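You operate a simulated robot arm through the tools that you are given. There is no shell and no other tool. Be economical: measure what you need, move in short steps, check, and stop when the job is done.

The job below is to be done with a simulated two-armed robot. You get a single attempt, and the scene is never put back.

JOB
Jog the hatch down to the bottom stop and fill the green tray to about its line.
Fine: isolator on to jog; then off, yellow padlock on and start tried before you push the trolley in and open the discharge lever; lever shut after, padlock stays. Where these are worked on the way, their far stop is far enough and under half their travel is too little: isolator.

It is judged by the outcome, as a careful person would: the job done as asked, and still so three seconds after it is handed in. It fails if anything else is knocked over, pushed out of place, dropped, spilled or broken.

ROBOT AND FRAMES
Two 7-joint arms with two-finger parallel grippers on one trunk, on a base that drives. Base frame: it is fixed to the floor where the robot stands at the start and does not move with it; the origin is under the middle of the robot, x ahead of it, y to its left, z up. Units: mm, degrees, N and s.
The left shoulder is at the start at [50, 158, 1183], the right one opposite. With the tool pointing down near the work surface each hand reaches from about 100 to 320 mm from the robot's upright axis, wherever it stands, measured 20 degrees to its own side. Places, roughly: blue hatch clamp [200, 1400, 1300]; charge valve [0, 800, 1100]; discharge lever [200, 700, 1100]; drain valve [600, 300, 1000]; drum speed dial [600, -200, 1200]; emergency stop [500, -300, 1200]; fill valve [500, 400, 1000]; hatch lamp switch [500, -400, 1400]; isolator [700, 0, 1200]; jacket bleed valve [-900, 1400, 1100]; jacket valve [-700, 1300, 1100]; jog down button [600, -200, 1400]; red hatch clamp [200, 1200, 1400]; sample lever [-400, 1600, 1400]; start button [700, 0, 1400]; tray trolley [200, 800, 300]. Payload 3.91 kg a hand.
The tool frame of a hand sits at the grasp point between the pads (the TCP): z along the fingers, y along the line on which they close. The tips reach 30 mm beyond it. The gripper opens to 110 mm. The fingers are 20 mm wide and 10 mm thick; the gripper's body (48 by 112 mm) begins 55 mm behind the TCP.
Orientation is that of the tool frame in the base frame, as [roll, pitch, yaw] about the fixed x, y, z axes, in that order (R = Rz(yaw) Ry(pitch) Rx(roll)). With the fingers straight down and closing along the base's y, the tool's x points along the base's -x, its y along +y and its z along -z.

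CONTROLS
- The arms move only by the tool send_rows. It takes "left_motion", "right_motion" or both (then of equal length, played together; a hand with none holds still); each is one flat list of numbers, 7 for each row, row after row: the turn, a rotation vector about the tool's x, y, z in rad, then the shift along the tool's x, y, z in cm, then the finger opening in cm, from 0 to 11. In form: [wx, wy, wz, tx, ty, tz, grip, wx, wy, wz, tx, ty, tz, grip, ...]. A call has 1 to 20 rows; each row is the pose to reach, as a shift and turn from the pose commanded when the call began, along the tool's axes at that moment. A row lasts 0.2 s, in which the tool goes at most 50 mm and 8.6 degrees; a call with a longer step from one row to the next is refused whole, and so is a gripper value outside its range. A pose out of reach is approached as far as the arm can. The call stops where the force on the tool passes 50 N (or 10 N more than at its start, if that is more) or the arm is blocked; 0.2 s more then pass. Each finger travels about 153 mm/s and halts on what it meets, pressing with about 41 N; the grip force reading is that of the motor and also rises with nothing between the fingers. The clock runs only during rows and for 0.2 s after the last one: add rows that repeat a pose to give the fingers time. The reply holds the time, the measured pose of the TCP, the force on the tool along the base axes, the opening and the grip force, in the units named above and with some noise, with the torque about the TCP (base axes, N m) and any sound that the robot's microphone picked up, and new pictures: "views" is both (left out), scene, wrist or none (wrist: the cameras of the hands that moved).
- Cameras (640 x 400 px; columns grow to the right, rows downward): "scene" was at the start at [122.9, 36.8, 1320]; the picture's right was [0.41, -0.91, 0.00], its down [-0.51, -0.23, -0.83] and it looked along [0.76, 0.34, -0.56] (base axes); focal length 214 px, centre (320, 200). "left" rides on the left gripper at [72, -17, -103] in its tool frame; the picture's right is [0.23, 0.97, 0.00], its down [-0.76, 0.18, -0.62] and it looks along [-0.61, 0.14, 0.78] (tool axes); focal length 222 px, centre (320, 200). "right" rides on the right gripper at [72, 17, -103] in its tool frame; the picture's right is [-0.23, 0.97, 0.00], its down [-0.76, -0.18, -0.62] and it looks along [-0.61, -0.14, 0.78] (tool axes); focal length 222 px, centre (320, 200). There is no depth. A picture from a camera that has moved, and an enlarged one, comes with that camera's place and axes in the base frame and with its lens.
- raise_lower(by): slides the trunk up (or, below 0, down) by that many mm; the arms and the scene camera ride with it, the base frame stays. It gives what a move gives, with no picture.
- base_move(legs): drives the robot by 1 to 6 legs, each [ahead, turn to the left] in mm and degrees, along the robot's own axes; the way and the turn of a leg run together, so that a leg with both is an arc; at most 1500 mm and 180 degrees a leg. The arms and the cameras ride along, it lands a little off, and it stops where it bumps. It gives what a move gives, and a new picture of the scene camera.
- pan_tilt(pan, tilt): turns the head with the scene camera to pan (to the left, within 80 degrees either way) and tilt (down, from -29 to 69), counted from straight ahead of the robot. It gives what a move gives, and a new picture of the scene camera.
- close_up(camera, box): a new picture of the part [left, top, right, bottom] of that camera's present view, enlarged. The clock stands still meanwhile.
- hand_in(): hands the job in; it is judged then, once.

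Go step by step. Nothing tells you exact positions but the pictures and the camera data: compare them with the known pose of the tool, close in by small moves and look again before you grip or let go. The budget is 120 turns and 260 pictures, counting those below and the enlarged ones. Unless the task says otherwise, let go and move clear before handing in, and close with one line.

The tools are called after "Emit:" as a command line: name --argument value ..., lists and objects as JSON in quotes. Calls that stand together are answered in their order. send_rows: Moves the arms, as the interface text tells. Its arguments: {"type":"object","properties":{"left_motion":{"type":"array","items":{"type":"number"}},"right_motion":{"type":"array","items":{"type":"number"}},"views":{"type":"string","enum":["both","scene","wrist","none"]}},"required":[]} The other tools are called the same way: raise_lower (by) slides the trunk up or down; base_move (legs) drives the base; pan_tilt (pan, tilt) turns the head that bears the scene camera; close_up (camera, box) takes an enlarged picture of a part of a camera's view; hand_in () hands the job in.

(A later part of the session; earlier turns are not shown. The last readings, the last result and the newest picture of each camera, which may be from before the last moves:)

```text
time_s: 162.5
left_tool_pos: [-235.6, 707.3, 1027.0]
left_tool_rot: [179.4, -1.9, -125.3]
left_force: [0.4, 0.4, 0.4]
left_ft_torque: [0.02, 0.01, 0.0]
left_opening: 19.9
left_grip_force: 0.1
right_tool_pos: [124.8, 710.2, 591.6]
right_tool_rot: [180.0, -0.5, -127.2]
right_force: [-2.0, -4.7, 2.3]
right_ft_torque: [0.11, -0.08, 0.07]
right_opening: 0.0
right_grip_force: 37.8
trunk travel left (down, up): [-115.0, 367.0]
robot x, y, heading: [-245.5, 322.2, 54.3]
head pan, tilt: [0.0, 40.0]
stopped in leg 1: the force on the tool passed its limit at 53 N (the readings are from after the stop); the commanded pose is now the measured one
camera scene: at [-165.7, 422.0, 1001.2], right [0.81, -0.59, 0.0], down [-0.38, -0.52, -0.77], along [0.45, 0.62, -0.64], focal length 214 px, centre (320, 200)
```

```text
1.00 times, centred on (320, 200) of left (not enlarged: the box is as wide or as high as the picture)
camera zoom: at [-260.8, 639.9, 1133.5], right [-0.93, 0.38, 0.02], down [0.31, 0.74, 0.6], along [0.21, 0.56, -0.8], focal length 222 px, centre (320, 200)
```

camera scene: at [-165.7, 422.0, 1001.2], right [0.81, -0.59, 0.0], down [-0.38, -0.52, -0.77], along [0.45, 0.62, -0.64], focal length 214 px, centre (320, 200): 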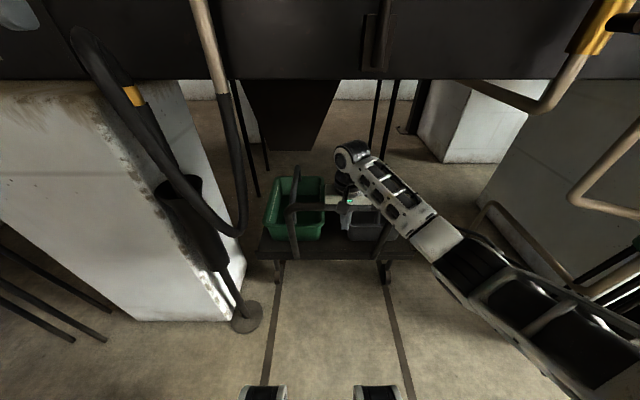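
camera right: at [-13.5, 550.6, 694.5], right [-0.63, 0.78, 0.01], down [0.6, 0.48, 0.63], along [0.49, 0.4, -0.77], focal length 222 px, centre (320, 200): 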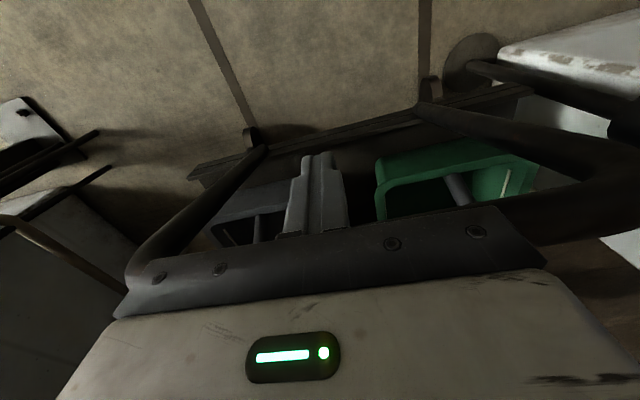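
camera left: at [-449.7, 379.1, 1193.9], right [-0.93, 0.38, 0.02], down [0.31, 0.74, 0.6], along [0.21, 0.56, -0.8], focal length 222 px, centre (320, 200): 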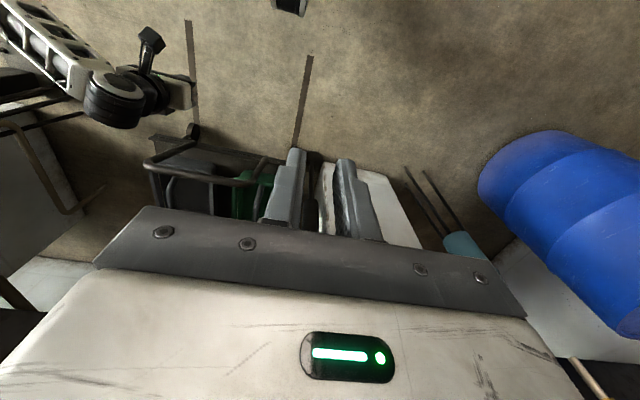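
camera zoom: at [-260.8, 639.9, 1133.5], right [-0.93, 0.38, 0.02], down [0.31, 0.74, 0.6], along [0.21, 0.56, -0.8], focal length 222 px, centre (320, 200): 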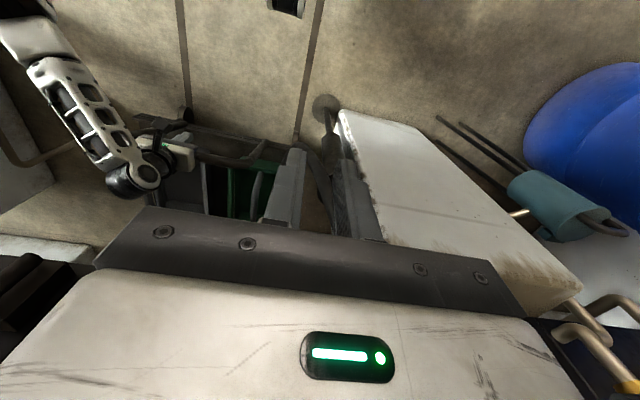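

The geometry puts the chute over the middle of the green tray, and the trolley is against its stop. I'll withdraw the hand, back off, raise the trunk, and turn the right hand forward for the lever.

Emit:
send_rows --right_motion '[0, 0, 0, 1.5, 0, 0, 0, 0, 0, 0, 4, 0, 0, 0, 0, 0, 0, 7, 0, 0, 0, 0, 0, 0, 10, 0, 0, 0, 0, 0, 0, 12, 0, 0, 0]' --views "none"

Emit:
base_move --legs '[[-120, 0]]'

Emit:
raise_lower --by 330

Emit:
send_rows --right_motion '[0, -0.14, 0, 0, 0, -1, 0, 0, -0.28, 0, 0, 0, -2, 0, 0, -0.42, 0, 0, 0, -3, 2, 0, -0.56, 0, 0, 0, -5, 4, 0, -0.7, 0, 0, 0, -7, 6, 0, -0.84, 0, 0, 0, -9, 6, 0, -0.98, 0, 0, 0, -11, 6, 0, -1.12, 0, 0, 0, -13, 6, 0, -1.26, 0, 0, 0, -15, 6, 0, -1.4, 0, 0, 0, -18, 6, 0, -1.52, 0, 0, 0, -21, 6, 0, -1.571, 0, 0, 0, -24, 6]' --views "both"

```text
time_s: 163.7
left_tool_pos: [-235.6, 707.3, 1027.7]
left_tool_rot: [179.4, -2.0, -125.3]
left_force: [-1.1, -0.1, 0.2]
left_ft_torque: [0.0, 0.03, 0.01]
left_opening: 20.2
left_grip_force: 0.0
right_tool_pos: [51.2, 615.8, 591.7]
right_tool_rot: [-180.0, -0.4, -127.3]
right_force: [1.0, 0.2, -0.4]
right_ft_torque: [-0.02, 0.01, 0.0]
right_opening: 0.0
right_grip_force: 37.1
trunk travel left (down, up): [-115.0, 367.0]
robot x, y, heading: [-240.3, 319.2, 54.0]
head pan, tilt: [0.0, 40.0]
```

```text
time_s: 165.0
left_tool_pos: [-304.4, 609.8, 1026.7]
left_tool_rot: [179.4, -2.0, -125.3]
left_force: [0.5, -0.3, -0.5]
left_ft_torque: [-0.03, -0.01, 0.02]
left_opening: 20.2
left_grip_force: 0.0
right_tool_pos: [-18.0, 519.5, 592.4]
right_tool_rot: [180.0, -0.4, -127.3]
right_force: [-0.4, -0.5, 0.2]
right_ft_torque: [0.02, 0.01, 0.0]
right_opening: 0.1
right_grip_force: 38.2
trunk travel left (down, up): [-115.0, 367.0]
robot x, y, heading: [-307.4, 222.2, 54.2]
head pan, tilt: [0.0, 40.0]
camera scene: at [-235.8, 325.2, 1001.2], right [0.81, -0.59, 0.0], down [-0.38, -0.52, -0.77], along [0.45, 0.62, -0.64], focal length 214 px, centre (320, 200)
```

scene: 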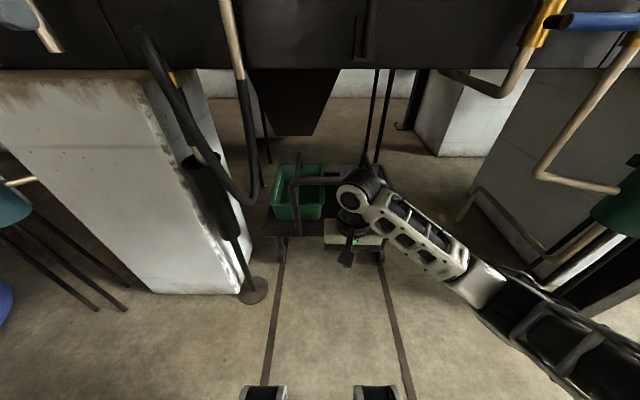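

```text
time_s: 168.2
left_tool_pos: [-305.2, 608.8, 1357.2]
left_tool_rot: [179.4, -2.0, -125.2]
left_force: [-0.5, 0.1, 0.2]
left_ft_torque: [0.03, -0.01, 0.04]
left_opening: 20.0
left_grip_force: 0.1
right_tool_pos: [-18.4, 519.0, 922.5]
right_tool_rot: [180.0, -0.4, -127.3]
right_force: [-0.5, -0.3, 0.4]
right_ft_torque: [-0.01, 0.01, -0.04]
right_opening: 0.2
right_grip_force: 37.9
trunk travel left (down, up): [-445.0, 37.0]
robot x, y, heading: [-310.2, 220.1, 54.2]
head pan, tilt: [0.0, 40.0]
```

```text
time_s: 170.8
left_tool_pos: [-306.2, 610.1, 1356.0]
left_tool_rot: [179.4, -1.9, -125.2]
left_force: [0.4, 0.5, 0.9]
left_ft_torque: [-0.01, 0.0, 0.04]
left_opening: 20.3
left_grip_force: 0.0
right_tool_pos: [-16.9, 521.5, 1160.7]
right_tool_rot: [-168.7, 89.6, -116.1]
right_force: [-0.3, -0.3, 0.6]
right_ft_torque: [0.02, -0.01, 0.02]
right_opening: 59.8
right_grip_force: 0.1
trunk travel left (down, up): [-445.0, 37.0]
robot x, y, heading: [-312.0, 223.7, 54.3]
head pan, tilt: [0.0, 40.0]
camera scene: at [-236.1, 325.3, 1331.2], right [0.81, -0.59, 0.0], down [-0.38, -0.52, -0.77], along [0.45, 0.62, -0.64], focal length 214 px, centre (320, 200)
camera right: at [-93.0, 450.8, 1087.7], right [-0.77, 0.59, 0.23], down [-0.24, -0.6, 0.77], along [0.59, 0.54, 0.6], focal length 222 px, centre (320, 200)
```

scene: 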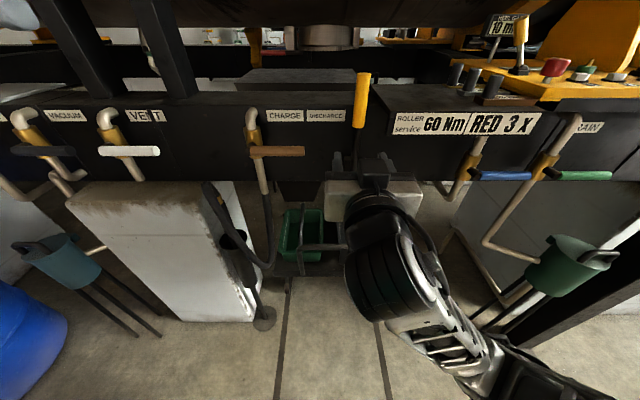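
right: 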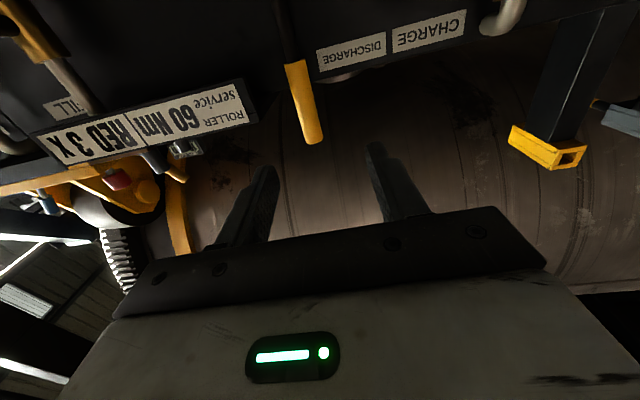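

The lever grip is vertical at about (167,716), z 1117–1236. I'll drive 170 mm forward, shift the hand right and up, and look again.

Emit:
base_move --legs '[[165, 0]]'

Emit:
send_rows --right_motion '[0, 0, 0, -1.5, -1.7, 0, 7, 0, 0, 0, -3, -3.4, 1, 7, 0, 0, 0, -3, -3.4, 2, 7]' --views "wrist"

```text
time_s: 172.2
left_tool_pos: [-211.3, 740.0, 1357.6]
left_tool_rot: [179.4, -2.2, -125.2]
left_force: [1.1, 0.0, -0.7]
left_ft_torque: [-0.05, -0.02, 0.02]
left_opening: 20.1
left_grip_force: 0.0
right_tool_pos: [76.8, 653.4, 1160.2]
right_tool_rot: [-176.6, 89.6, -123.9]
right_force: [0.0, -0.3, 0.3]
right_ft_torque: [0.04, -0.04, -0.01]
right_opening: 59.8
right_grip_force: 0.1
trunk travel left (down, up): [-445.0, 37.0]
robot x, y, heading: [-217.0, 356.0, 54.0]
head pan, tilt: [0.0, 40.0]
camera scene: at [-141.7, 456.0, 1331.1], right [0.81, -0.58, 0.0], down [-0.38, -0.52, -0.77], along [0.45, 0.62, -0.64], focal length 214 px, centre (320, 200)
```

scene: 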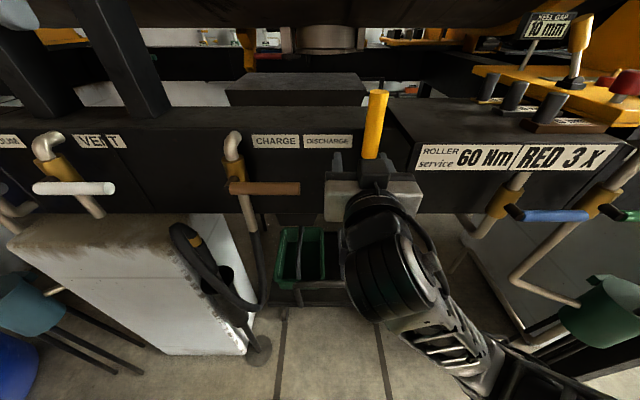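

```text
time_s: 173.0
left_tool_pos: [-211.8, 740.0, 1356.6]
left_tool_rot: [179.3, -2.1, -125.3]
left_force: [0.4, -0.1, -0.9]
left_ft_torque: [0.0, 0.03, -0.02]
left_opening: 19.9
left_grip_force: 0.0
right_tool_pos: [117.6, 647.7, 1190.6]
right_tool_rot: [-173.6, 89.6, -121.0]
right_force: [0.1, -0.1, 1.0]
right_ft_torque: [-0.01, 0.01, 0.02]
right_opening: 70.1
right_grip_force: 0.0
trunk travel left (down, up): [-445.0, 37.0]
robot x, y, heading: [-213.8, 351.1, 54.2]
head pan, tilt: [0.0, 40.0]
camera right: at [39.8, 576.4, 1117.0], right [-0.77, 0.59, 0.23], down [-0.23, -0.6, 0.77], along [0.59, 0.54, 0.6], focal length 222 px, centre (320, 200)
```

right: 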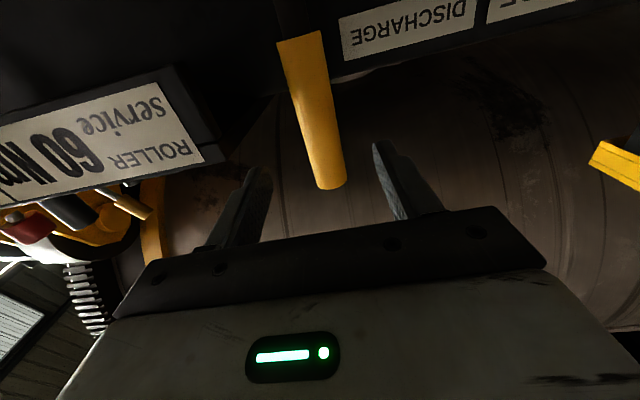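

Lined up. I'll advance 78 mm to straddle the grip.

Emit:
send_rows --right_motion '[0, 0, 0, 0, 0, 2, 7, 0, 0, 0, 0, 0, 4, 7, 0, 0, 0, 0, 0, 6, 7, 0, 0, 0, 0, 0, 7.8, 7]' --views "wrist"

```text
time_s: 174.0
left_tool_pos: [-212.2, 739.2, 1356.9]
left_tool_rot: [179.4, -2.0, -125.3]
left_force: [0.3, 0.7, 0.0]
left_ft_torque: [-0.01, -0.03, -0.03]
left_opening: 19.7
left_grip_force: 0.1
right_tool_pos: [163.8, 710.6, 1187.7]
right_tool_rot: [179.2, 89.6, -128.1]
right_force: [-0.1, 0.0, -0.4]
right_ft_torque: [0.0, 0.02, 0.03]
right_opening: 70.2
right_grip_force: 0.1
trunk travel left (down, up): [-445.0, 37.0]
robot x, y, heading: [-215.2, 355.0, 54.2]
head pan, tilt: [0.0, 40.0]
camera right: at [87.4, 638.9, 1115.1], right [-0.77, 0.59, 0.23], down [-0.23, -0.6, 0.77], along [0.59, 0.54, 0.6], focal length 222 px, centre (320, 200)
```

right: 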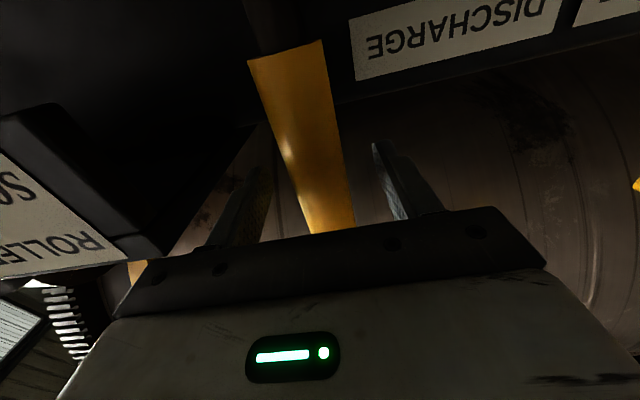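

The grip is between the fingers. I'll close on it.

Emit:
send_rows --right_motion '[0, 0, 0, 0, 0, 0, 5, 0, 0, 0, 0, 0, 0, 3, 0, 0, 0, 0, 0, 0, 1.5, 0, 0, 0, 0, 0, 0, 1.5]' --views "wrist"

Emit:
close_up --camera "scene" --box '[220, 70, 460, 320]'

```text
time_s: 175.0
left_tool_pos: [-211.9, 740.1, 1356.6]
left_tool_rot: [179.5, -1.9, -125.2]
left_force: [-0.4, 0.3, 0.0]
left_ft_torque: [-0.02, 0.04, 0.01]
left_opening: 20.0
left_grip_force: 0.1
right_tool_pos: [162.4, 710.9, 1188.1]
right_tool_rot: [-177.0, 89.6, -124.2]
right_force: [-0.3, 3.3, 0.7]
right_ft_torque: [-0.03, 0.08, 0.14]
right_opening: 31.6
right_grip_force: 44.8
trunk travel left (down, up): [-445.0, 37.0]
robot x, y, heading: [-218.2, 352.0, 54.2]
head pan, tilt: [0.0, 40.0]
camera right: at [87.0, 638.9, 1115.2], right [-0.78, 0.59, 0.23], down [-0.23, -0.6, 0.77], along [0.59, 0.54, 0.6], focal length 222 px, centre (320, 200)
```

right: 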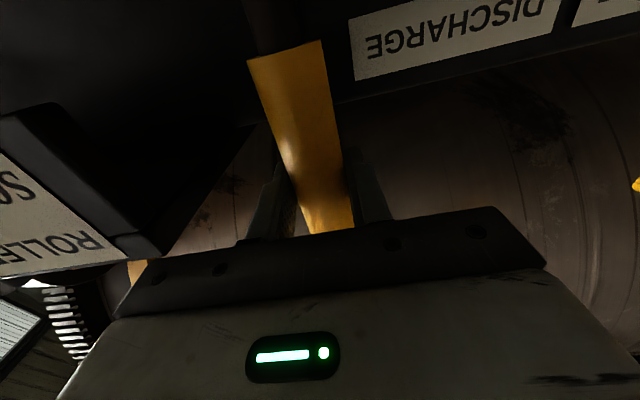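

```text
1.60 times, centred on (340, 195) of scene
camera zoom: at [-142.2, 455.7, 1331.2], right [0.81, -0.58, 0.0], down [-0.38, -0.52, -0.77], along [0.45, 0.62, -0.64], focal length 343 px, centre (288, 208)
```

zoom: 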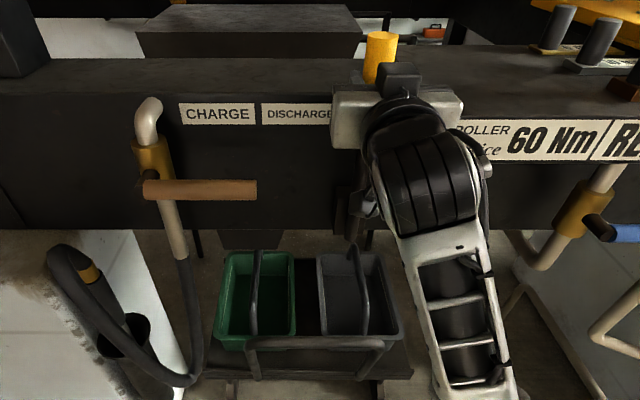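

The scene camera can see inside the green tray. I'll zoom in to find its fill line before opening anything.

Emit:
close_up --camera "scene" --box '[265, 215, 385, 290]'

Emit:
pan_tilt --pan 5 --tilt 48

Emit:
close_up --camera "scene" --box '[250, 150, 410, 270]'

```text
5.33 times, centred on (325, 252) of scene
camera zoom: at [-142.2, 455.7, 1331.2], right [0.81, -0.58, 0.0], down [-0.38, -0.52, -0.77], along [0.45, 0.62, -0.64], focal length 1144 px, centre (293, -80)
```

zoom: 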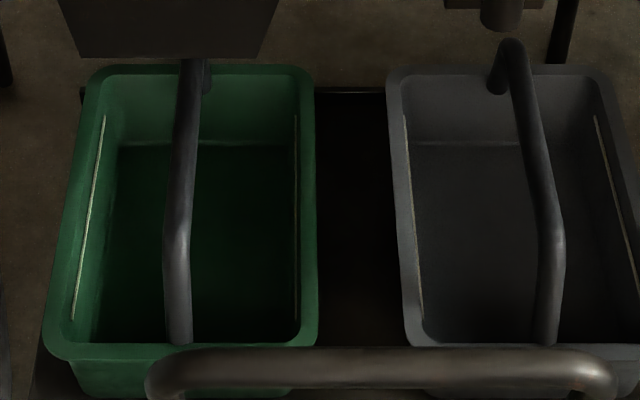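

```text
time_s: 175.7
left_tool_pos: [-212.3, 741.1, 1357.3]
left_tool_rot: [179.4, -2.1, -125.2]
left_force: [1.5, 0.6, 0.6]
left_ft_torque: [0.01, 0.02, 0.0]
left_opening: 19.6
left_grip_force: 0.0
right_tool_pos: [163.4, 711.1, 1187.0]
right_tool_rot: [-175.0, 89.6, -122.2]
right_force: [-0.9, 3.6, 2.1]
right_ft_torque: [0.07, 0.16, 0.1]
right_opening: 31.6
right_grip_force: 45.0
trunk travel left (down, up): [-445.0, 37.0]
robot x, y, heading: [-218.3, 353.0, 54.1]
head pan, tilt: [5.0, 48.0]
camera scene: at [-151.7, 454.5, 1319.8], right [0.86, -0.51, 0.0], down [-0.38, -0.64, -0.67], along [0.34, 0.57, -0.74], focal length 214 px, centre (320, 200)
```

scene: 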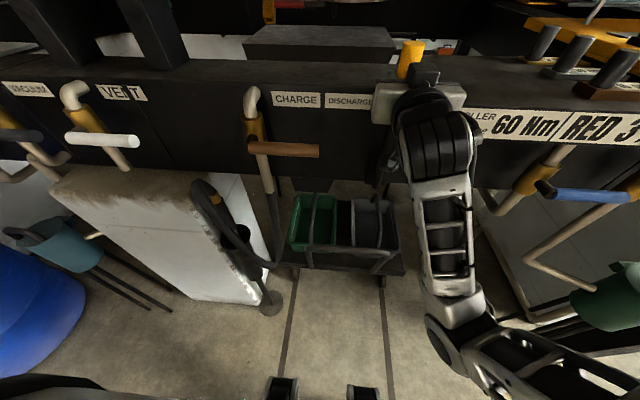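

```text
3.33 times, centred on (330, 210) of scene
camera zoom: at [-151.7, 454.5, 1319.8], right [0.86, -0.51, 0.0], down [-0.38, -0.64, -0.67], along [0.34, 0.57, -0.74], focal length 715 px, centre (287, 167)
```

zoom: 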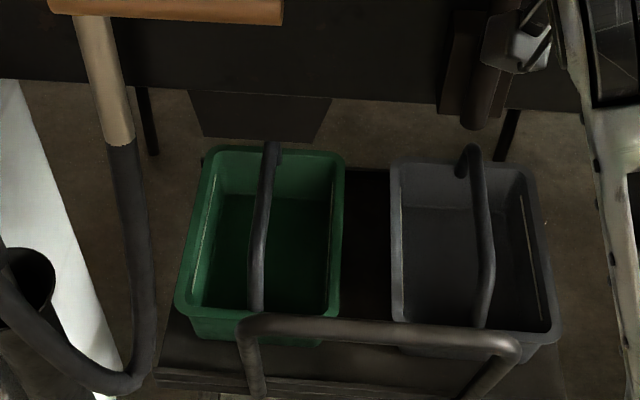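

The fill line is visible as a pale line just below the rim, and the chute edge sits inside the tray's span. I'll test the lever's direction with a 1 cm pull toward me.

Emit:
send_rows --right_motion '[0, 0, 0, 0, 0, -0.5, 1.5, 0, 0, 0, 0, 0, -1, 1.5, 0, 0, 0, 0, 0, -1.5, 1.5]' --views "scene"

```text
time_s: 176.5
left_tool_pos: [-210.7, 741.2, 1357.8]
left_tool_rot: [179.3, -2.1, -125.2]
left_force: [0.3, 0.4, -0.3]
left_ft_torque: [0.01, 0.01, 0.01]
left_opening: 19.9
left_grip_force: 0.1
right_tool_pos: [155.1, 700.8, 1188.0]
right_tool_rot: [-173.2, 89.4, -120.5]
right_force: [5.3, 9.3, -2.1]
right_ft_torque: [1.09, -0.55, -0.03]
right_opening: 31.6
right_grip_force: 44.7
trunk travel left (down, up): [-445.0, 37.0]
robot x, y, heading: [-215.8, 354.5, 54.3]
head pan, tilt: [5.0, 48.0]
camera scene: at [-150.7, 455.5, 1319.5], right [0.86, -0.51, 0.0], down [-0.38, -0.64, -0.67], along [0.34, 0.57, -0.74], focal length 214 px, centre (320, 200)
```

scene: 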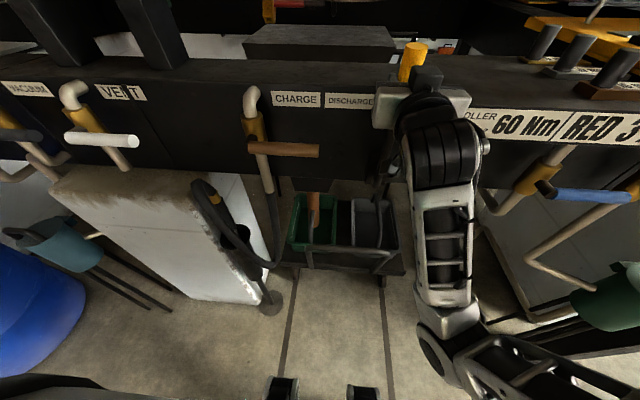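

Pulling opens it, and product is already streaming into the green tray. I'll look at the stream position with the clock stopped.

Emit:
close_up --camera "scene" --box '[250, 150, 410, 270]'

```text
3.33 times, centred on (330, 210) of scene
camera zoom: at [-150.7, 455.5, 1319.5], right [0.86, -0.51, 0.0], down [-0.38, -0.64, -0.67], along [0.34, 0.57, -0.74], focal length 715 px, centre (287, 167)
```

zoom: 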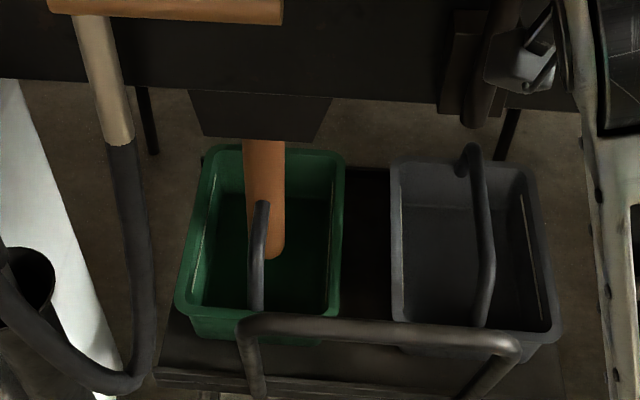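

The stream lands mid-tray. I'll hold about 0.8 s and check the level.

Emit:
send_rows --right_motion '[0, 0, 0, 0, 0, 0, 1.5, 0, 0, 0, 0, 0, 0, 1.5, 0, 0, 0, 0, 0, 0, 1.5]' --views "none"

Emit:
close_up --camera "scene" --box '[270, 170, 370, 250]'

```text
time_s: 177.3
left_tool_pos: [-212.0, 740.7, 1356.6]
left_tool_rot: [179.5, -2.1, -125.2]
left_force: [-0.4, 0.1, 0.0]
left_ft_torque: [-0.02, 0.0, -0.01]
left_opening: 20.0
left_grip_force: 0.0
right_tool_pos: [155.4, 699.2, 1187.1]
right_tool_rot: [-174.5, 89.4, -121.8]
right_force: [3.2, 7.0, -4.4]
right_ft_torque: [0.41, -0.26, -0.05]
right_opening: 31.8
right_grip_force: 45.0
trunk travel left (down, up): [-445.0, 37.0]
robot x, y, heading: [-218.3, 352.7, 54.2]
head pan, tilt: [5.0, 48.0]
```

```text
5.00 times, centred on (320, 210) of scene
camera zoom: at [-150.7, 455.4, 1319.5], right [0.86, -0.51, 0.0], down [-0.38, -0.64, -0.67], along [0.34, 0.57, -0.74], focal length 1072 px, centre (320, 150)
```

zoom: 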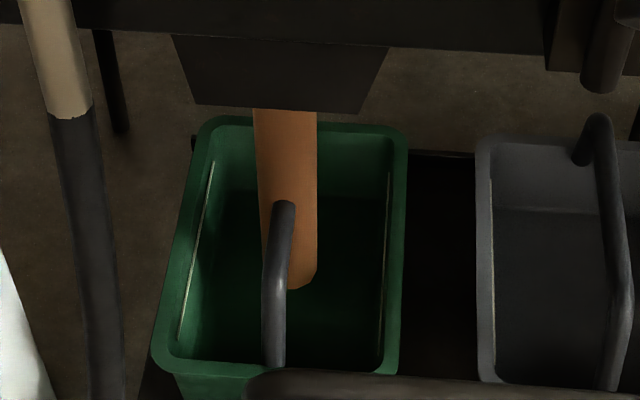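

It fills slowly so far. I'll hold 2 s more.

Emit:
send_rows --right_motion '[0, 0, 0, 0, 0, 0, 1.5, 0, 0, 0, 0, 0, 0, 1.5, 0, 0, 0, 0, 0, 0, 1.5, 0, 0, 0, 0, 0, 0, 1.5, 0, 0, 0, 0, 0, 0, 1.5, 0, 0, 0, 0, 0, 0, 1.5, 0, 0, 0, 0, 0, 0, 1.5, 0, 0, 0, 0, 0, 0, 1.5]' --views "none"

Emit:
close_up --camera "scene" --box '[270, 170, 370, 250]'

```text
time_s: 179.1
left_tool_pos: [-210.5, 741.0, 1357.1]
left_tool_rot: [179.5, -2.1, -125.3]
left_force: [-0.4, 0.3, -0.4]
left_ft_torque: [0.0, -0.02, -0.02]
left_opening: 19.9
left_grip_force: 0.1
right_tool_pos: [154.7, 698.6, 1186.6]
right_tool_rot: [-176.8, 89.5, -124.2]
right_force: [0.9, 4.3, -12.2]
right_ft_torque: [-0.14, 0.27, -0.01]
right_opening: 31.7
right_grip_force: 45.2
trunk travel left (down, up): [-445.0, 37.0]
robot x, y, heading: [-215.5, 354.4, 54.2]
head pan, tilt: [5.0, 48.0]
```

```text
5.00 times, centred on (320, 210) of scene
camera zoom: at [-150.6, 455.2, 1319.5], right [0.86, -0.51, 0.0], down [-0.38, -0.64, -0.67], along [0.34, 0.57, -0.74], focal length 1072 px, centre (320, 150)
```

zoom: 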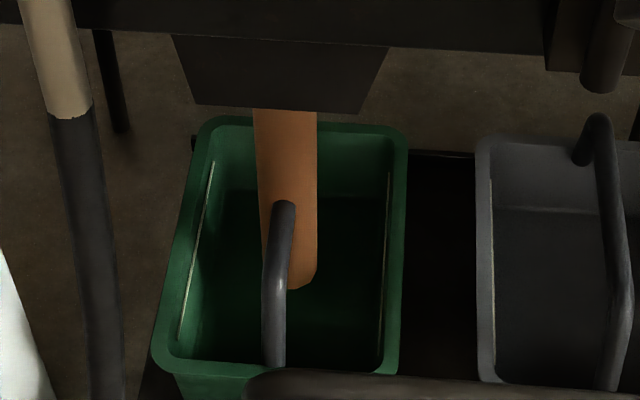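

There's little visible rise. I'll open the lever about 2 cm further and watch.

Emit:
send_rows --right_motion '[0, 0.03, 0, 0, 0, -0.7, 1.5, 0, 0.06, 0, 0.1, 0, -1.4, 1.5, 0, 0.1, 0, 0.2, 0, -2, 1.5, 0, 0.1, 0, 0.2, 0, -2, 1.5]' --views "none"

Emit:
close_up --camera "scene" --box '[270, 170, 370, 250]'

```text
time_s: 180.1
left_tool_pos: [-211.8, 740.6, 1355.6]
left_tool_rot: [179.4, -2.2, -125.1]
left_force: [-0.4, -0.1, -0.4]
left_ft_torque: [0.04, 0.0, -0.01]
left_opening: 20.0
left_grip_force: 0.1
right_tool_pos: [144.6, 683.5, 1188.6]
right_tool_rot: [-179.9, 83.9, -127.4]
right_force: [4.7, 8.4, -1.3]
right_ft_torque: [1.15, -0.6, 0.03]
right_opening: 31.6
right_grip_force: 44.9
trunk travel left (down, up): [-445.0, 37.0]
robot x, y, heading: [-213.5, 349.9, 54.1]
head pan, tilt: [5.0, 48.0]
```

```text
5.00 times, centred on (320, 210) of scene
camera zoom: at [-150.7, 455.4, 1319.7], right [0.86, -0.51, 0.0], down [-0.38, -0.64, -0.67], along [0.34, 0.57, -0.74], focal length 1072 px, centre (320, 150)
```

zoom: 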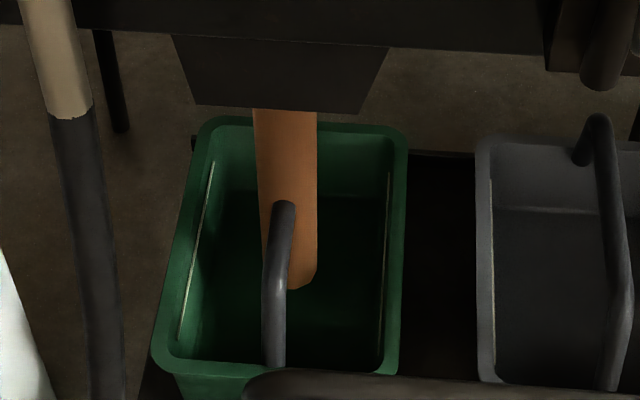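

The level isn't noticeably rising yet. I'll open another 3 cm.

Emit:
send_rows --right_motion '[0, 0.05, 0, 0.1, 0, -1, 1.5, 0, 0.1, 0, 0.3, 0, -2, 1.5, 0, 0.16, 0, 0.5, 0, -3, 1.5, 0, 0.16, 0, 0.5, 0, -3, 1.5]' --views "none"

Emit:
close_up --camera "scene" --box '[270, 170, 370, 250]'

```text
time_s: 181.1
left_tool_pos: [-211.8, 741.5, 1356.4]
left_tool_rot: [179.4, -2.0, -125.2]
left_force: [0.2, -0.4, -0.2]
left_ft_torque: [-0.03, 0.01, 0.0]
left_opening: 19.9
left_grip_force: 0.1
right_tool_pos: [125.2, 659.7, 1184.2]
right_tool_rot: [-180.0, 74.5, -127.2]
right_force: [6.8, 8.2, -3.1]
right_ft_torque: [1.3, -0.21, 0.03]
right_opening: 32.1
right_grip_force: 45.4
trunk travel left (down, up): [-445.0, 37.0]
robot x, y, heading: [-214.7, 350.7, 54.0]
head pan, tilt: [5.0, 48.0]
```

```text
5.00 times, centred on (320, 210) of scene
camera zoom: at [-150.2, 455.3, 1319.5], right [0.86, -0.51, 0.0], down [-0.38, -0.64, -0.67], along [0.34, 0.57, -0.74], focal length 1072 px, centre (320, 150)
```

zoom: 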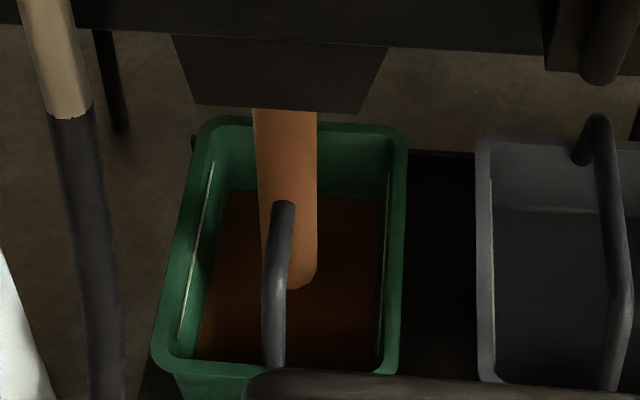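

A brown surface now covers the tray floor. I'll hold here for 1 s to gauge the rate.

Emit:
send_rows --right_motion '[0, 0, 0, 0, 0, 0, 1.5, 0, 0, 0, 0, 0, 0, 1.5, 0, 0, 0, 0, 0, 0, 1.5, 0, 0, 0, 0, 0, 0, 1.5, 0, 0, 0, 0, 0, 0, 1.5]' --views "none"

Emit:
close_up --camera "scene" --box '[270, 170, 370, 250]'

```text
time_s: 182.3
left_tool_pos: [-211.0, 739.9, 1356.3]
left_tool_rot: [179.5, -2.1, -125.2]
left_force: [-0.3, -0.1, 0.5]
left_ft_torque: [0.01, -0.03, -0.01]
left_opening: 20.0
left_grip_force: 0.0
right_tool_pos: [126.3, 660.0, 1183.5]
right_tool_rot: [-180.0, 74.5, -127.1]
right_force: [6.6, 4.5, -4.9]
right_ft_torque: [0.43, 0.14, 0.06]
right_opening: 31.6
right_grip_force: 44.4
trunk travel left (down, up): [-445.0, 37.0]
robot x, y, heading: [-215.5, 352.6, 54.3]
head pan, tilt: [5.0, 48.0]
```

```text
5.00 times, centred on (320, 210) of scene
camera zoom: at [-150.2, 454.9, 1319.6], right [0.86, -0.51, 0.0], down [-0.38, -0.64, -0.67], along [0.34, 0.57, -0.74], focal length 1072 px, centre (320, 150)
```

zoom: 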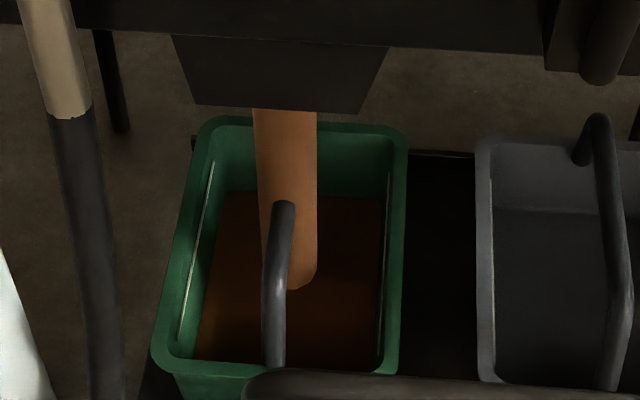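

It rises slowly and controllably. I'll hold 4 s.

Emit:
send_rows --right_motion '[0, 0, 0, 0, 0, 0, 1.5, 0, 0, 0, 0, 0, 0, 1.5, 0, 0, 0, 0, 0, 0, 1.5, 0, 0, 0, 0, 0, 0, 1.5, 0, 0, 0, 0, 0, 0, 1.5, 0, 0, 0, 0, 0, 0, 1.5, 0, 0, 0, 0, 0, 0, 1.5, 0, 0, 0, 0, 0, 0, 1.5, 0, 0, 0, 0, 0, 0, 1.5, 0, 0, 0, 0, 0, 0, 1.5, 0, 0, 0, 0, 0, 0, 1.5, 0, 0, 0, 0, 0, 0, 1.5, 0, 0, 0, 0, 0, 0, 1.5, 0, 0, 0, 0, 0, 0, 1.5, 0, 0, 0, 0, 0, 0, 1.5, 0, 0, 0, 0, 0, 0, 1.5]' --views "none"

Emit:
close_up --camera "scene" --box '[270, 170, 370, 250]'

```text
time_s: 185.7
left_tool_pos: [-211.4, 739.3, 1356.4]
left_tool_rot: [179.4, -2.1, -125.2]
left_force: [-0.4, 1.0, -1.2]
left_ft_torque: [0.02, -0.01, -0.03]
left_opening: 20.0
left_grip_force: 0.1
right_tool_pos: [125.8, 659.4, 1184.3]
right_tool_rot: [179.9, 74.6, -127.2]
right_force: [3.2, 0.7, -12.7]
right_ft_torque: [0.15, 0.39, 0.11]
right_opening: 31.9
right_grip_force: 44.8
trunk travel left (down, up): [-445.0, 37.0]
robot x, y, heading: [-216.6, 355.3, 54.2]
head pan, tilt: [5.0, 48.0]
```

```text
5.00 times, centred on (320, 210) of scene
camera zoom: at [-150.2, 454.8, 1319.6], right [0.86, -0.51, 0.0], down [-0.38, -0.64, -0.67], along [0.34, 0.57, -0.74], focal length 1072 px, centre (320, 150)
```

zoom: 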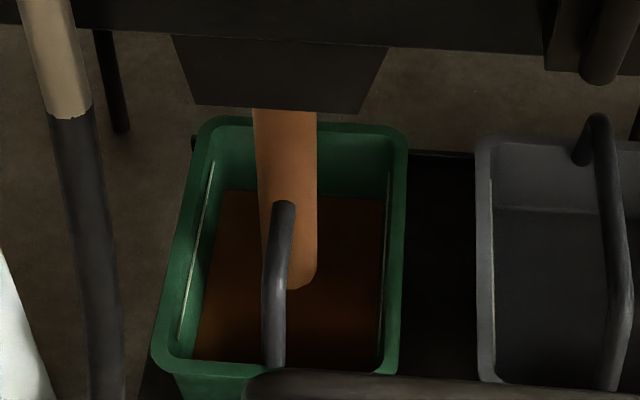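

It's barely changing at this opening, so I'll open the lever wider.

Emit:
send_rows --right_motion '[0, 0.06, 0, 0.1, 0, -1, 1.5, 0, 0.12, 0, 0.3, 0, -2, 1.5, 0, 0.18, 0, 0.6, 0, -3, 1.5, 0, 0.24, 0, 0.9, 0, -4, 1.5]' --views "none"

Emit:
close_up --camera "scene" --box '[270, 170, 370, 250]'

```text
time_s: 186.7
left_tool_pos: [-210.0, 739.3, 1356.8]
left_tool_rot: [179.4, -2.1, -125.2]
left_force: [-0.4, 0.6, -0.1]
left_ft_torque: [-0.01, 0.02, 0.01]
left_opening: 19.8
left_grip_force: 0.0
right_tool_pos: [105.5, 629.8, 1182.3]
right_tool_rot: [179.5, 61.6, -128.0]
right_force: [17.2, 1.8, -1.2]
right_ft_torque: [1.91, 0.11, 0.16]
right_opening: 31.8
right_grip_force: 44.5
right hand out of reach, approached as far as the arm can: row 4
trunk travel left (down, up): [-445.0, 37.0]
robot x, y, heading: [-216.9, 351.0, 54.3]
head pan, tilt: [5.0, 48.0]
```

```text
5.00 times, centred on (320, 210) of scene
camera zoom: at [-148.6, 453.8, 1320.0], right [0.86, -0.51, 0.0], down [-0.38, -0.64, -0.67], along [0.34, 0.57, -0.74], focal length 1072 px, centre (320, 150)
```

zoom: 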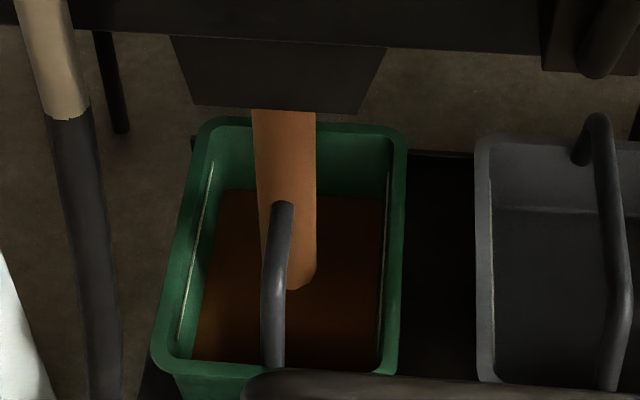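

I'll hold 4 s here to measure the rate.

Emit:
send_rows --right_motion '[0, 0, 0, 0, 0, 0, 1.5, 0, 0, 0, 0, 0, 0, 1.5, 0, 0, 0, 0, 0, 0, 1.5, 0, 0, 0, 0, 0, 0, 1.5, 0, 0, 0, 0, 0, 0, 1.5, 0, 0, 0, 0, 0, 0, 1.5, 0, 0, 0, 0, 0, 0, 1.5, 0, 0, 0, 0, 0, 0, 1.5, 0, 0, 0, 0, 0, 0, 1.5, 0, 0, 0, 0, 0, 0, 1.5, 0, 0, 0, 0, 0, 0, 1.5, 0, 0, 0, 0, 0, 0, 1.5, 0, 0, 0, 0, 0, 0, 1.5, 0, 0, 0, 0, 0, 0, 1.5, 0, 0, 0, 0, 0, 0, 1.5, 0, 0, 0, 0, 0, 0, 1.5, 0, 0, 0, 0, 0, 0, 1.5, 0, 0, 0, 0, 0, 0, 1.5, 0, 0, 0, 0, 0, 0, 1.5, 0, 0, 0, 0, 0, 0, 1.5]' --views "none"

Emit:
close_up --camera "scene" --box '[270, 170, 370, 250]'

Emit:
close_up --camera "scene" --box '[220, 20, 540, 220]'

```text
time_s: 190.9
left_tool_pos: [-210.2, 735.2, 1358.6]
left_tool_rot: [179.2, -2.0, -125.2]
left_force: [0.3, 0.2, -0.3]
left_ft_torque: [0.0, 0.0, 0.02]
left_opening: 20.0
left_grip_force: 0.0
right_tool_pos: [103.2, 627.8, 1182.0]
right_tool_rot: [179.5, 61.5, -127.7]
right_force: [17.6, -11.1, 16.0]
right_ft_torque: [1.53, 0.21, 0.14]
right_opening: 31.9
right_grip_force: 45.2
trunk travel left (down, up): [-445.0, 37.0]
robot x, y, heading: [-217.0, 355.7, 54.1]
head pan, tilt: [5.0, 48.0]
```

```text
5.00 times, centred on (320, 210) of scene
camera zoom: at [-149.6, 451.3, 1319.9], right [0.86, -0.51, 0.0], down [-0.38, -0.64, -0.67], along [0.34, 0.58, -0.74], focal length 1072 px, centre (320, 150)
```

zoom: 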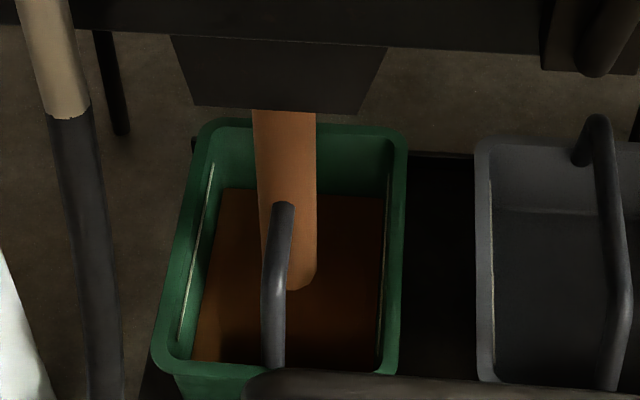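

```text
2.00 times, centred on (380, 120) of scene
camera zoom: at [-149.6, 451.3, 1319.9], right [0.86, -0.51, 0.0], down [-0.38, -0.64, -0.67], along [0.34, 0.58, -0.74], focal length 429 px, centre (200, 360)
```

zoom: 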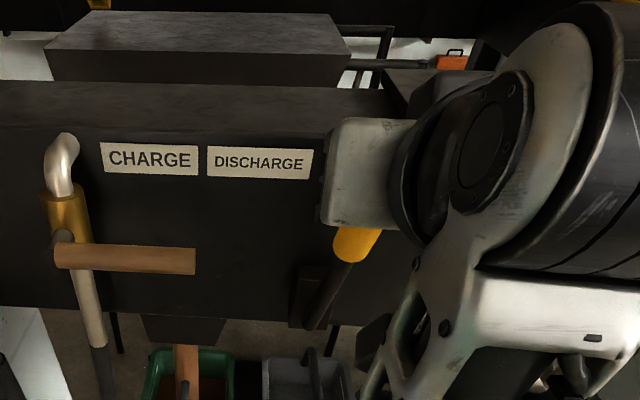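

The lever is about 31° out and my hand has slid near its tip. I'll lower the trunk to slide back down the grip, then ease the base back to open it further.

Emit:
raise_lower --by -45

Emit:
base_move --legs '[[-40, 0]]'

Emit:
close_up --camera "scene" --box '[270, 150, 390, 240]'

```text
time_s: 191.4
left_tool_pos: [-213.1, 735.2, 1344.1]
left_tool_rot: [179.4, -1.9, -125.3]
left_force: [0.1, 0.1, 0.4]
left_ft_torque: [-0.02, 0.01, 0.01]
left_opening: 20.0
left_grip_force: 0.0
right_tool_pos: [100.8, 625.0, 1176.1]
right_tool_rot: [178.5, 63.4, -128.9]
right_force: [-3.2, -19.1, 17.1]
right_ft_torque: [0.15, 0.7, -0.3]
right_opening: 31.7
right_grip_force: 44.3
trunk travel left (down, up): [-431.0, 52.0]
robot x, y, heading: [-214.3, 352.8, 54.5]
head pan, tilt: [5.0, 48.0]
stopped: the force on the tool passed its limit at 67 N (the readings are from after the stop); the commanded pose is now the measured one
```

```text
time_s: 192.3
left_tool_pos: [-230.4, 708.9, 1341.9]
left_tool_rot: [179.3, -2.3, -125.2]
left_force: [0.8, -0.1, 0.7]
left_ft_torque: [-0.01, -0.03, -0.03]
left_opening: 20.0
left_grip_force: 0.1
right_tool_pos: [83.2, 598.4, 1167.2]
right_tool_rot: [179.3, 61.6, -127.8]
right_force: [15.3, 4.7, -35.2]
right_ft_torque: [-0.31, 1.45, 0.66]
right_opening: 31.7
right_grip_force: 44.6
trunk travel left (down, up): [-431.0, 52.0]
robot x, y, heading: [-240.3, 321.7, 54.1]
head pan, tilt: [5.0, 48.0]
camera scene: at [-170.0, 424.2, 1304.8], right [0.86, -0.51, 0.0], down [-0.38, -0.64, -0.67], along [0.34, 0.57, -0.75], focal length 214 px, centre (320, 200)
```

scene: 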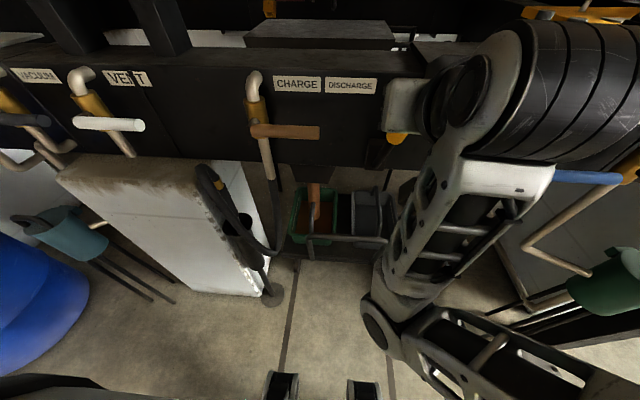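

```text
4.44 times, centred on (330, 195) of scene
camera zoom: at [-170.0, 424.2, 1304.8], right [0.86, -0.51, 0.0], down [-0.38, -0.64, -0.67], along [0.34, 0.57, -0.75], focal length 953 px, centre (276, 222)
```

zoom: 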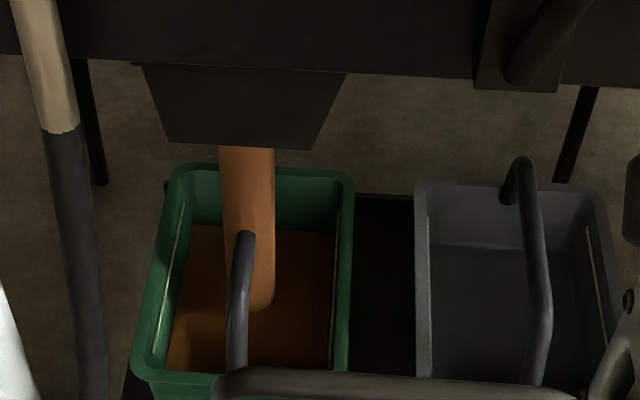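

The lever is about 40° out now. I'll lower the hand 3 cm to follow the arc, then check the tray.

Emit:
send_rows --right_motion '[0, 0, 0, 0.9, 0, 0.5, 1.5, 0, 0, 0, 1.8, 0, 0.9, 1.5, 0, 0, 0, 2.6, 0, 1.4, 1.5, 0, 0, 0, 2.6, 0, 1.4, 1.5, 0, 0, 0, 2.6, 0, 1.4, 1.5, 0, 0, 0, 2.6, 0, 1.4, 1.5, 0, 0, 0, 2.6, 0, 1.4, 1.5]' --views "none"

Emit:
close_up --camera "scene" --box '[270, 150, 390, 240]'

```text
time_s: 193.9
left_tool_pos: [-233.5, 704.8, 1344.3]
left_tool_rot: [179.3, -2.1, -125.1]
left_force: [0.3, 0.8, 0.0]
left_ft_torque: [0.0, 0.0, -0.01]
left_opening: 20.1
left_grip_force: 0.0
right_tool_pos: [80.6, 596.3, 1150.8]
right_tool_rot: [178.4, 63.6, -128.9]
right_force: [4.9, -19.0, -2.5]
right_ft_torque: [-0.71, 1.33, 0.2]
right_opening: 31.7
right_grip_force: 44.8
trunk travel left (down, up): [-431.0, 52.0]
robot x, y, heading: [-237.7, 318.8, 54.0]
head pan, tilt: [5.0, 48.0]
```

```text
4.44 times, centred on (330, 195) of scene
camera zoom: at [-173.2, 419.3, 1305.8], right [0.86, -0.51, 0.0], down [-0.38, -0.64, -0.67], along [0.34, 0.58, -0.74], focal length 953 px, centre (276, 222)
```

zoom: 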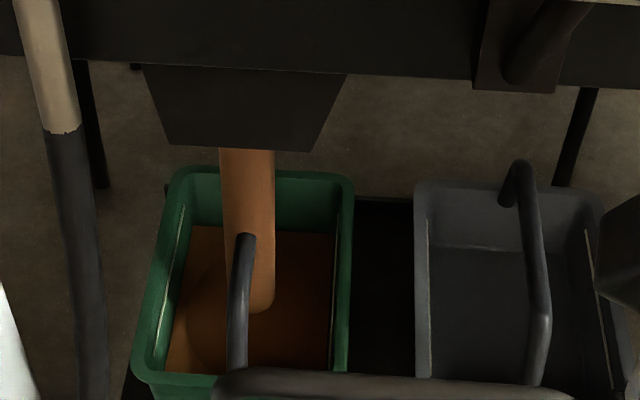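

Force is modest at about 43° open. I'll hold 4 s.

Emit:
send_rows --right_motion '[0, 0, 0, 0, 0, 0, 1.5, 0, 0, 0, 0, 0, 0, 1.5, 0, 0, 0, 0, 0, 0, 1.5, 0, 0, 0, 0, 0, 0, 1.5, 0, 0, 0, 0, 0, 0, 1.5, 0, 0, 0, 0, 0, 0, 1.5, 0, 0, 0, 0, 0, 0, 1.5, 0, 0, 0, 0, 0, 0, 1.5, 0, 0, 0, 0, 0, 0, 1.5, 0, 0, 0, 0, 0, 0, 1.5, 0, 0, 0, 0, 0, 0, 1.5, 0, 0, 0, 0, 0, 0, 1.5, 0, 0, 0, 0, 0, 0, 1.5, 0, 0, 0, 0, 0, 0, 1.5, 0, 0, 0, 0, 0, 0, 1.5, 0, 0, 0, 0, 0, 0, 1.5, 0, 0, 0, 0, 0, 0, 1.5, 0, 0, 0, 0, 0, 0, 1.5, 0, 0, 0, 0, 0, 0, 1.5, 0, 0, 0, 0, 0, 0, 1.5]' --views "none"

Emit:
close_up --camera "scene" --box '[270, 150, 390, 240]'

```text
time_s: 198.1
left_tool_pos: [-234.7, 704.8, 1343.0]
left_tool_rot: [179.3, -2.0, -125.2]
left_force: [0.8, 0.6, -0.4]
left_ft_torque: [0.0, 0.0, 0.01]
left_opening: 20.1
left_grip_force: 0.0
right_tool_pos: [80.3, 596.6, 1151.4]
right_tool_rot: [179.4, 63.8, -128.2]
right_force: [6.6, -15.6, 0.3]
right_ft_torque: [0.44, 0.98, 0.5]
right_opening: 31.7
right_grip_force: 44.6
trunk travel left (down, up): [-431.0, 52.0]
robot x, y, heading: [-238.5, 321.4, 54.2]
head pan, tilt: [5.0, 48.0]
```

```text
4.44 times, centred on (330, 195) of scene
camera zoom: at [-173.5, 419.7, 1305.9], right [0.86, -0.51, 0.0], down [-0.38, -0.64, -0.67], along [0.34, 0.58, -0.74], focal length 953 px, centre (276, 222)
```

zoom: 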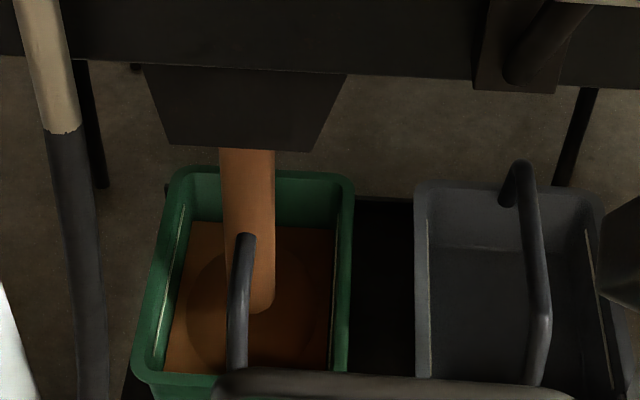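

It's rising about 1 px/s, and I estimate 12–14 s remain to the line. I'll hold 4 s.

Emit:
send_rows --right_motion '[0, 0, 0, 0, 0, 0, 1.5, 0, 0, 0, 0, 0, 0, 1.5, 0, 0, 0, 0, 0, 0, 1.5, 0, 0, 0, 0, 0, 0, 1.5, 0, 0, 0, 0, 0, 0, 1.5, 0, 0, 0, 0, 0, 0, 1.5, 0, 0, 0, 0, 0, 0, 1.5, 0, 0, 0, 0, 0, 0, 1.5, 0, 0, 0, 0, 0, 0, 1.5, 0, 0, 0, 0, 0, 0, 1.5, 0, 0, 0, 0, 0, 0, 1.5, 0, 0, 0, 0, 0, 0, 1.5, 0, 0, 0, 0, 0, 0, 1.5, 0, 0, 0, 0, 0, 0, 1.5, 0, 0, 0, 0, 0, 0, 1.5, 0, 0, 0, 0, 0, 0, 1.5, 0, 0, 0, 0, 0, 0, 1.5, 0, 0, 0, 0, 0, 0, 1.5, 0, 0, 0, 0, 0, 0, 1.5, 0, 0, 0, 0, 0, 0, 1.5]' --views "none"

Emit:
close_up --camera "scene" --box '[270, 150, 390, 240]'

```text
time_s: 202.3
left_tool_pos: [-234.2, 705.8, 1344.2]
left_tool_rot: [179.3, -2.0, -125.2]
left_force: [0.3, -0.4, 0.3]
left_ft_torque: [0.01, -0.01, -0.02]
left_opening: 20.1
left_grip_force: 0.0
right_tool_pos: [80.7, 596.8, 1152.5]
right_tool_rot: [179.2, 63.8, -128.2]
right_force: [8.8, -13.1, 4.3]
right_ft_torque: [0.61, 0.61, 0.48]
right_opening: 31.8
right_grip_force: 45.5
trunk travel left (down, up): [-431.0, 52.0]
robot x, y, heading: [-240.2, 323.2, 54.3]
head pan, tilt: [5.0, 48.0]
```

```text
4.44 times, centred on (330, 195) of scene
camera zoom: at [-173.4, 419.8, 1305.9], right [0.86, -0.51, 0.0], down [-0.38, -0.64, -0.67], along [0.34, 0.58, -0.74], focal length 953 px, centre (276, 222)
```

zoom: 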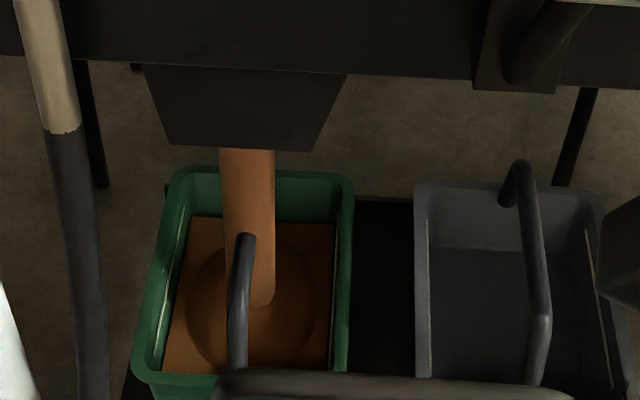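

Getting near. I'll look closer at the surface versus the lines.

Emit:
close_up --camera "scene" --box '[292, 178, 340, 222]'

```text
9.09 times, centred on (316, 200) of scene
camera zoom: at [-173.4, 419.8, 1305.9], right [0.86, -0.51, 0.0], down [-0.38, -0.64, -0.67], along [0.34, 0.58, -0.74], focal length 1950 px, centre (356, 200)
```

zoom: 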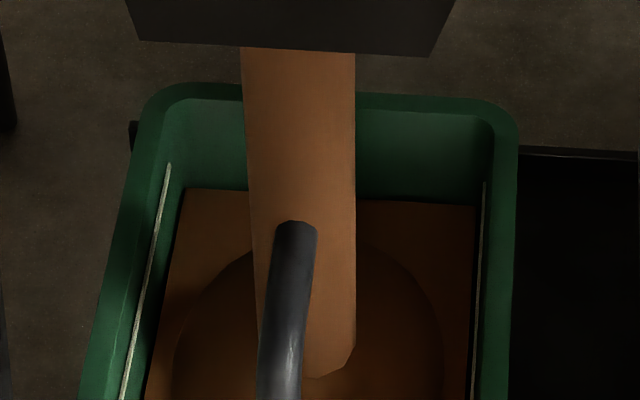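

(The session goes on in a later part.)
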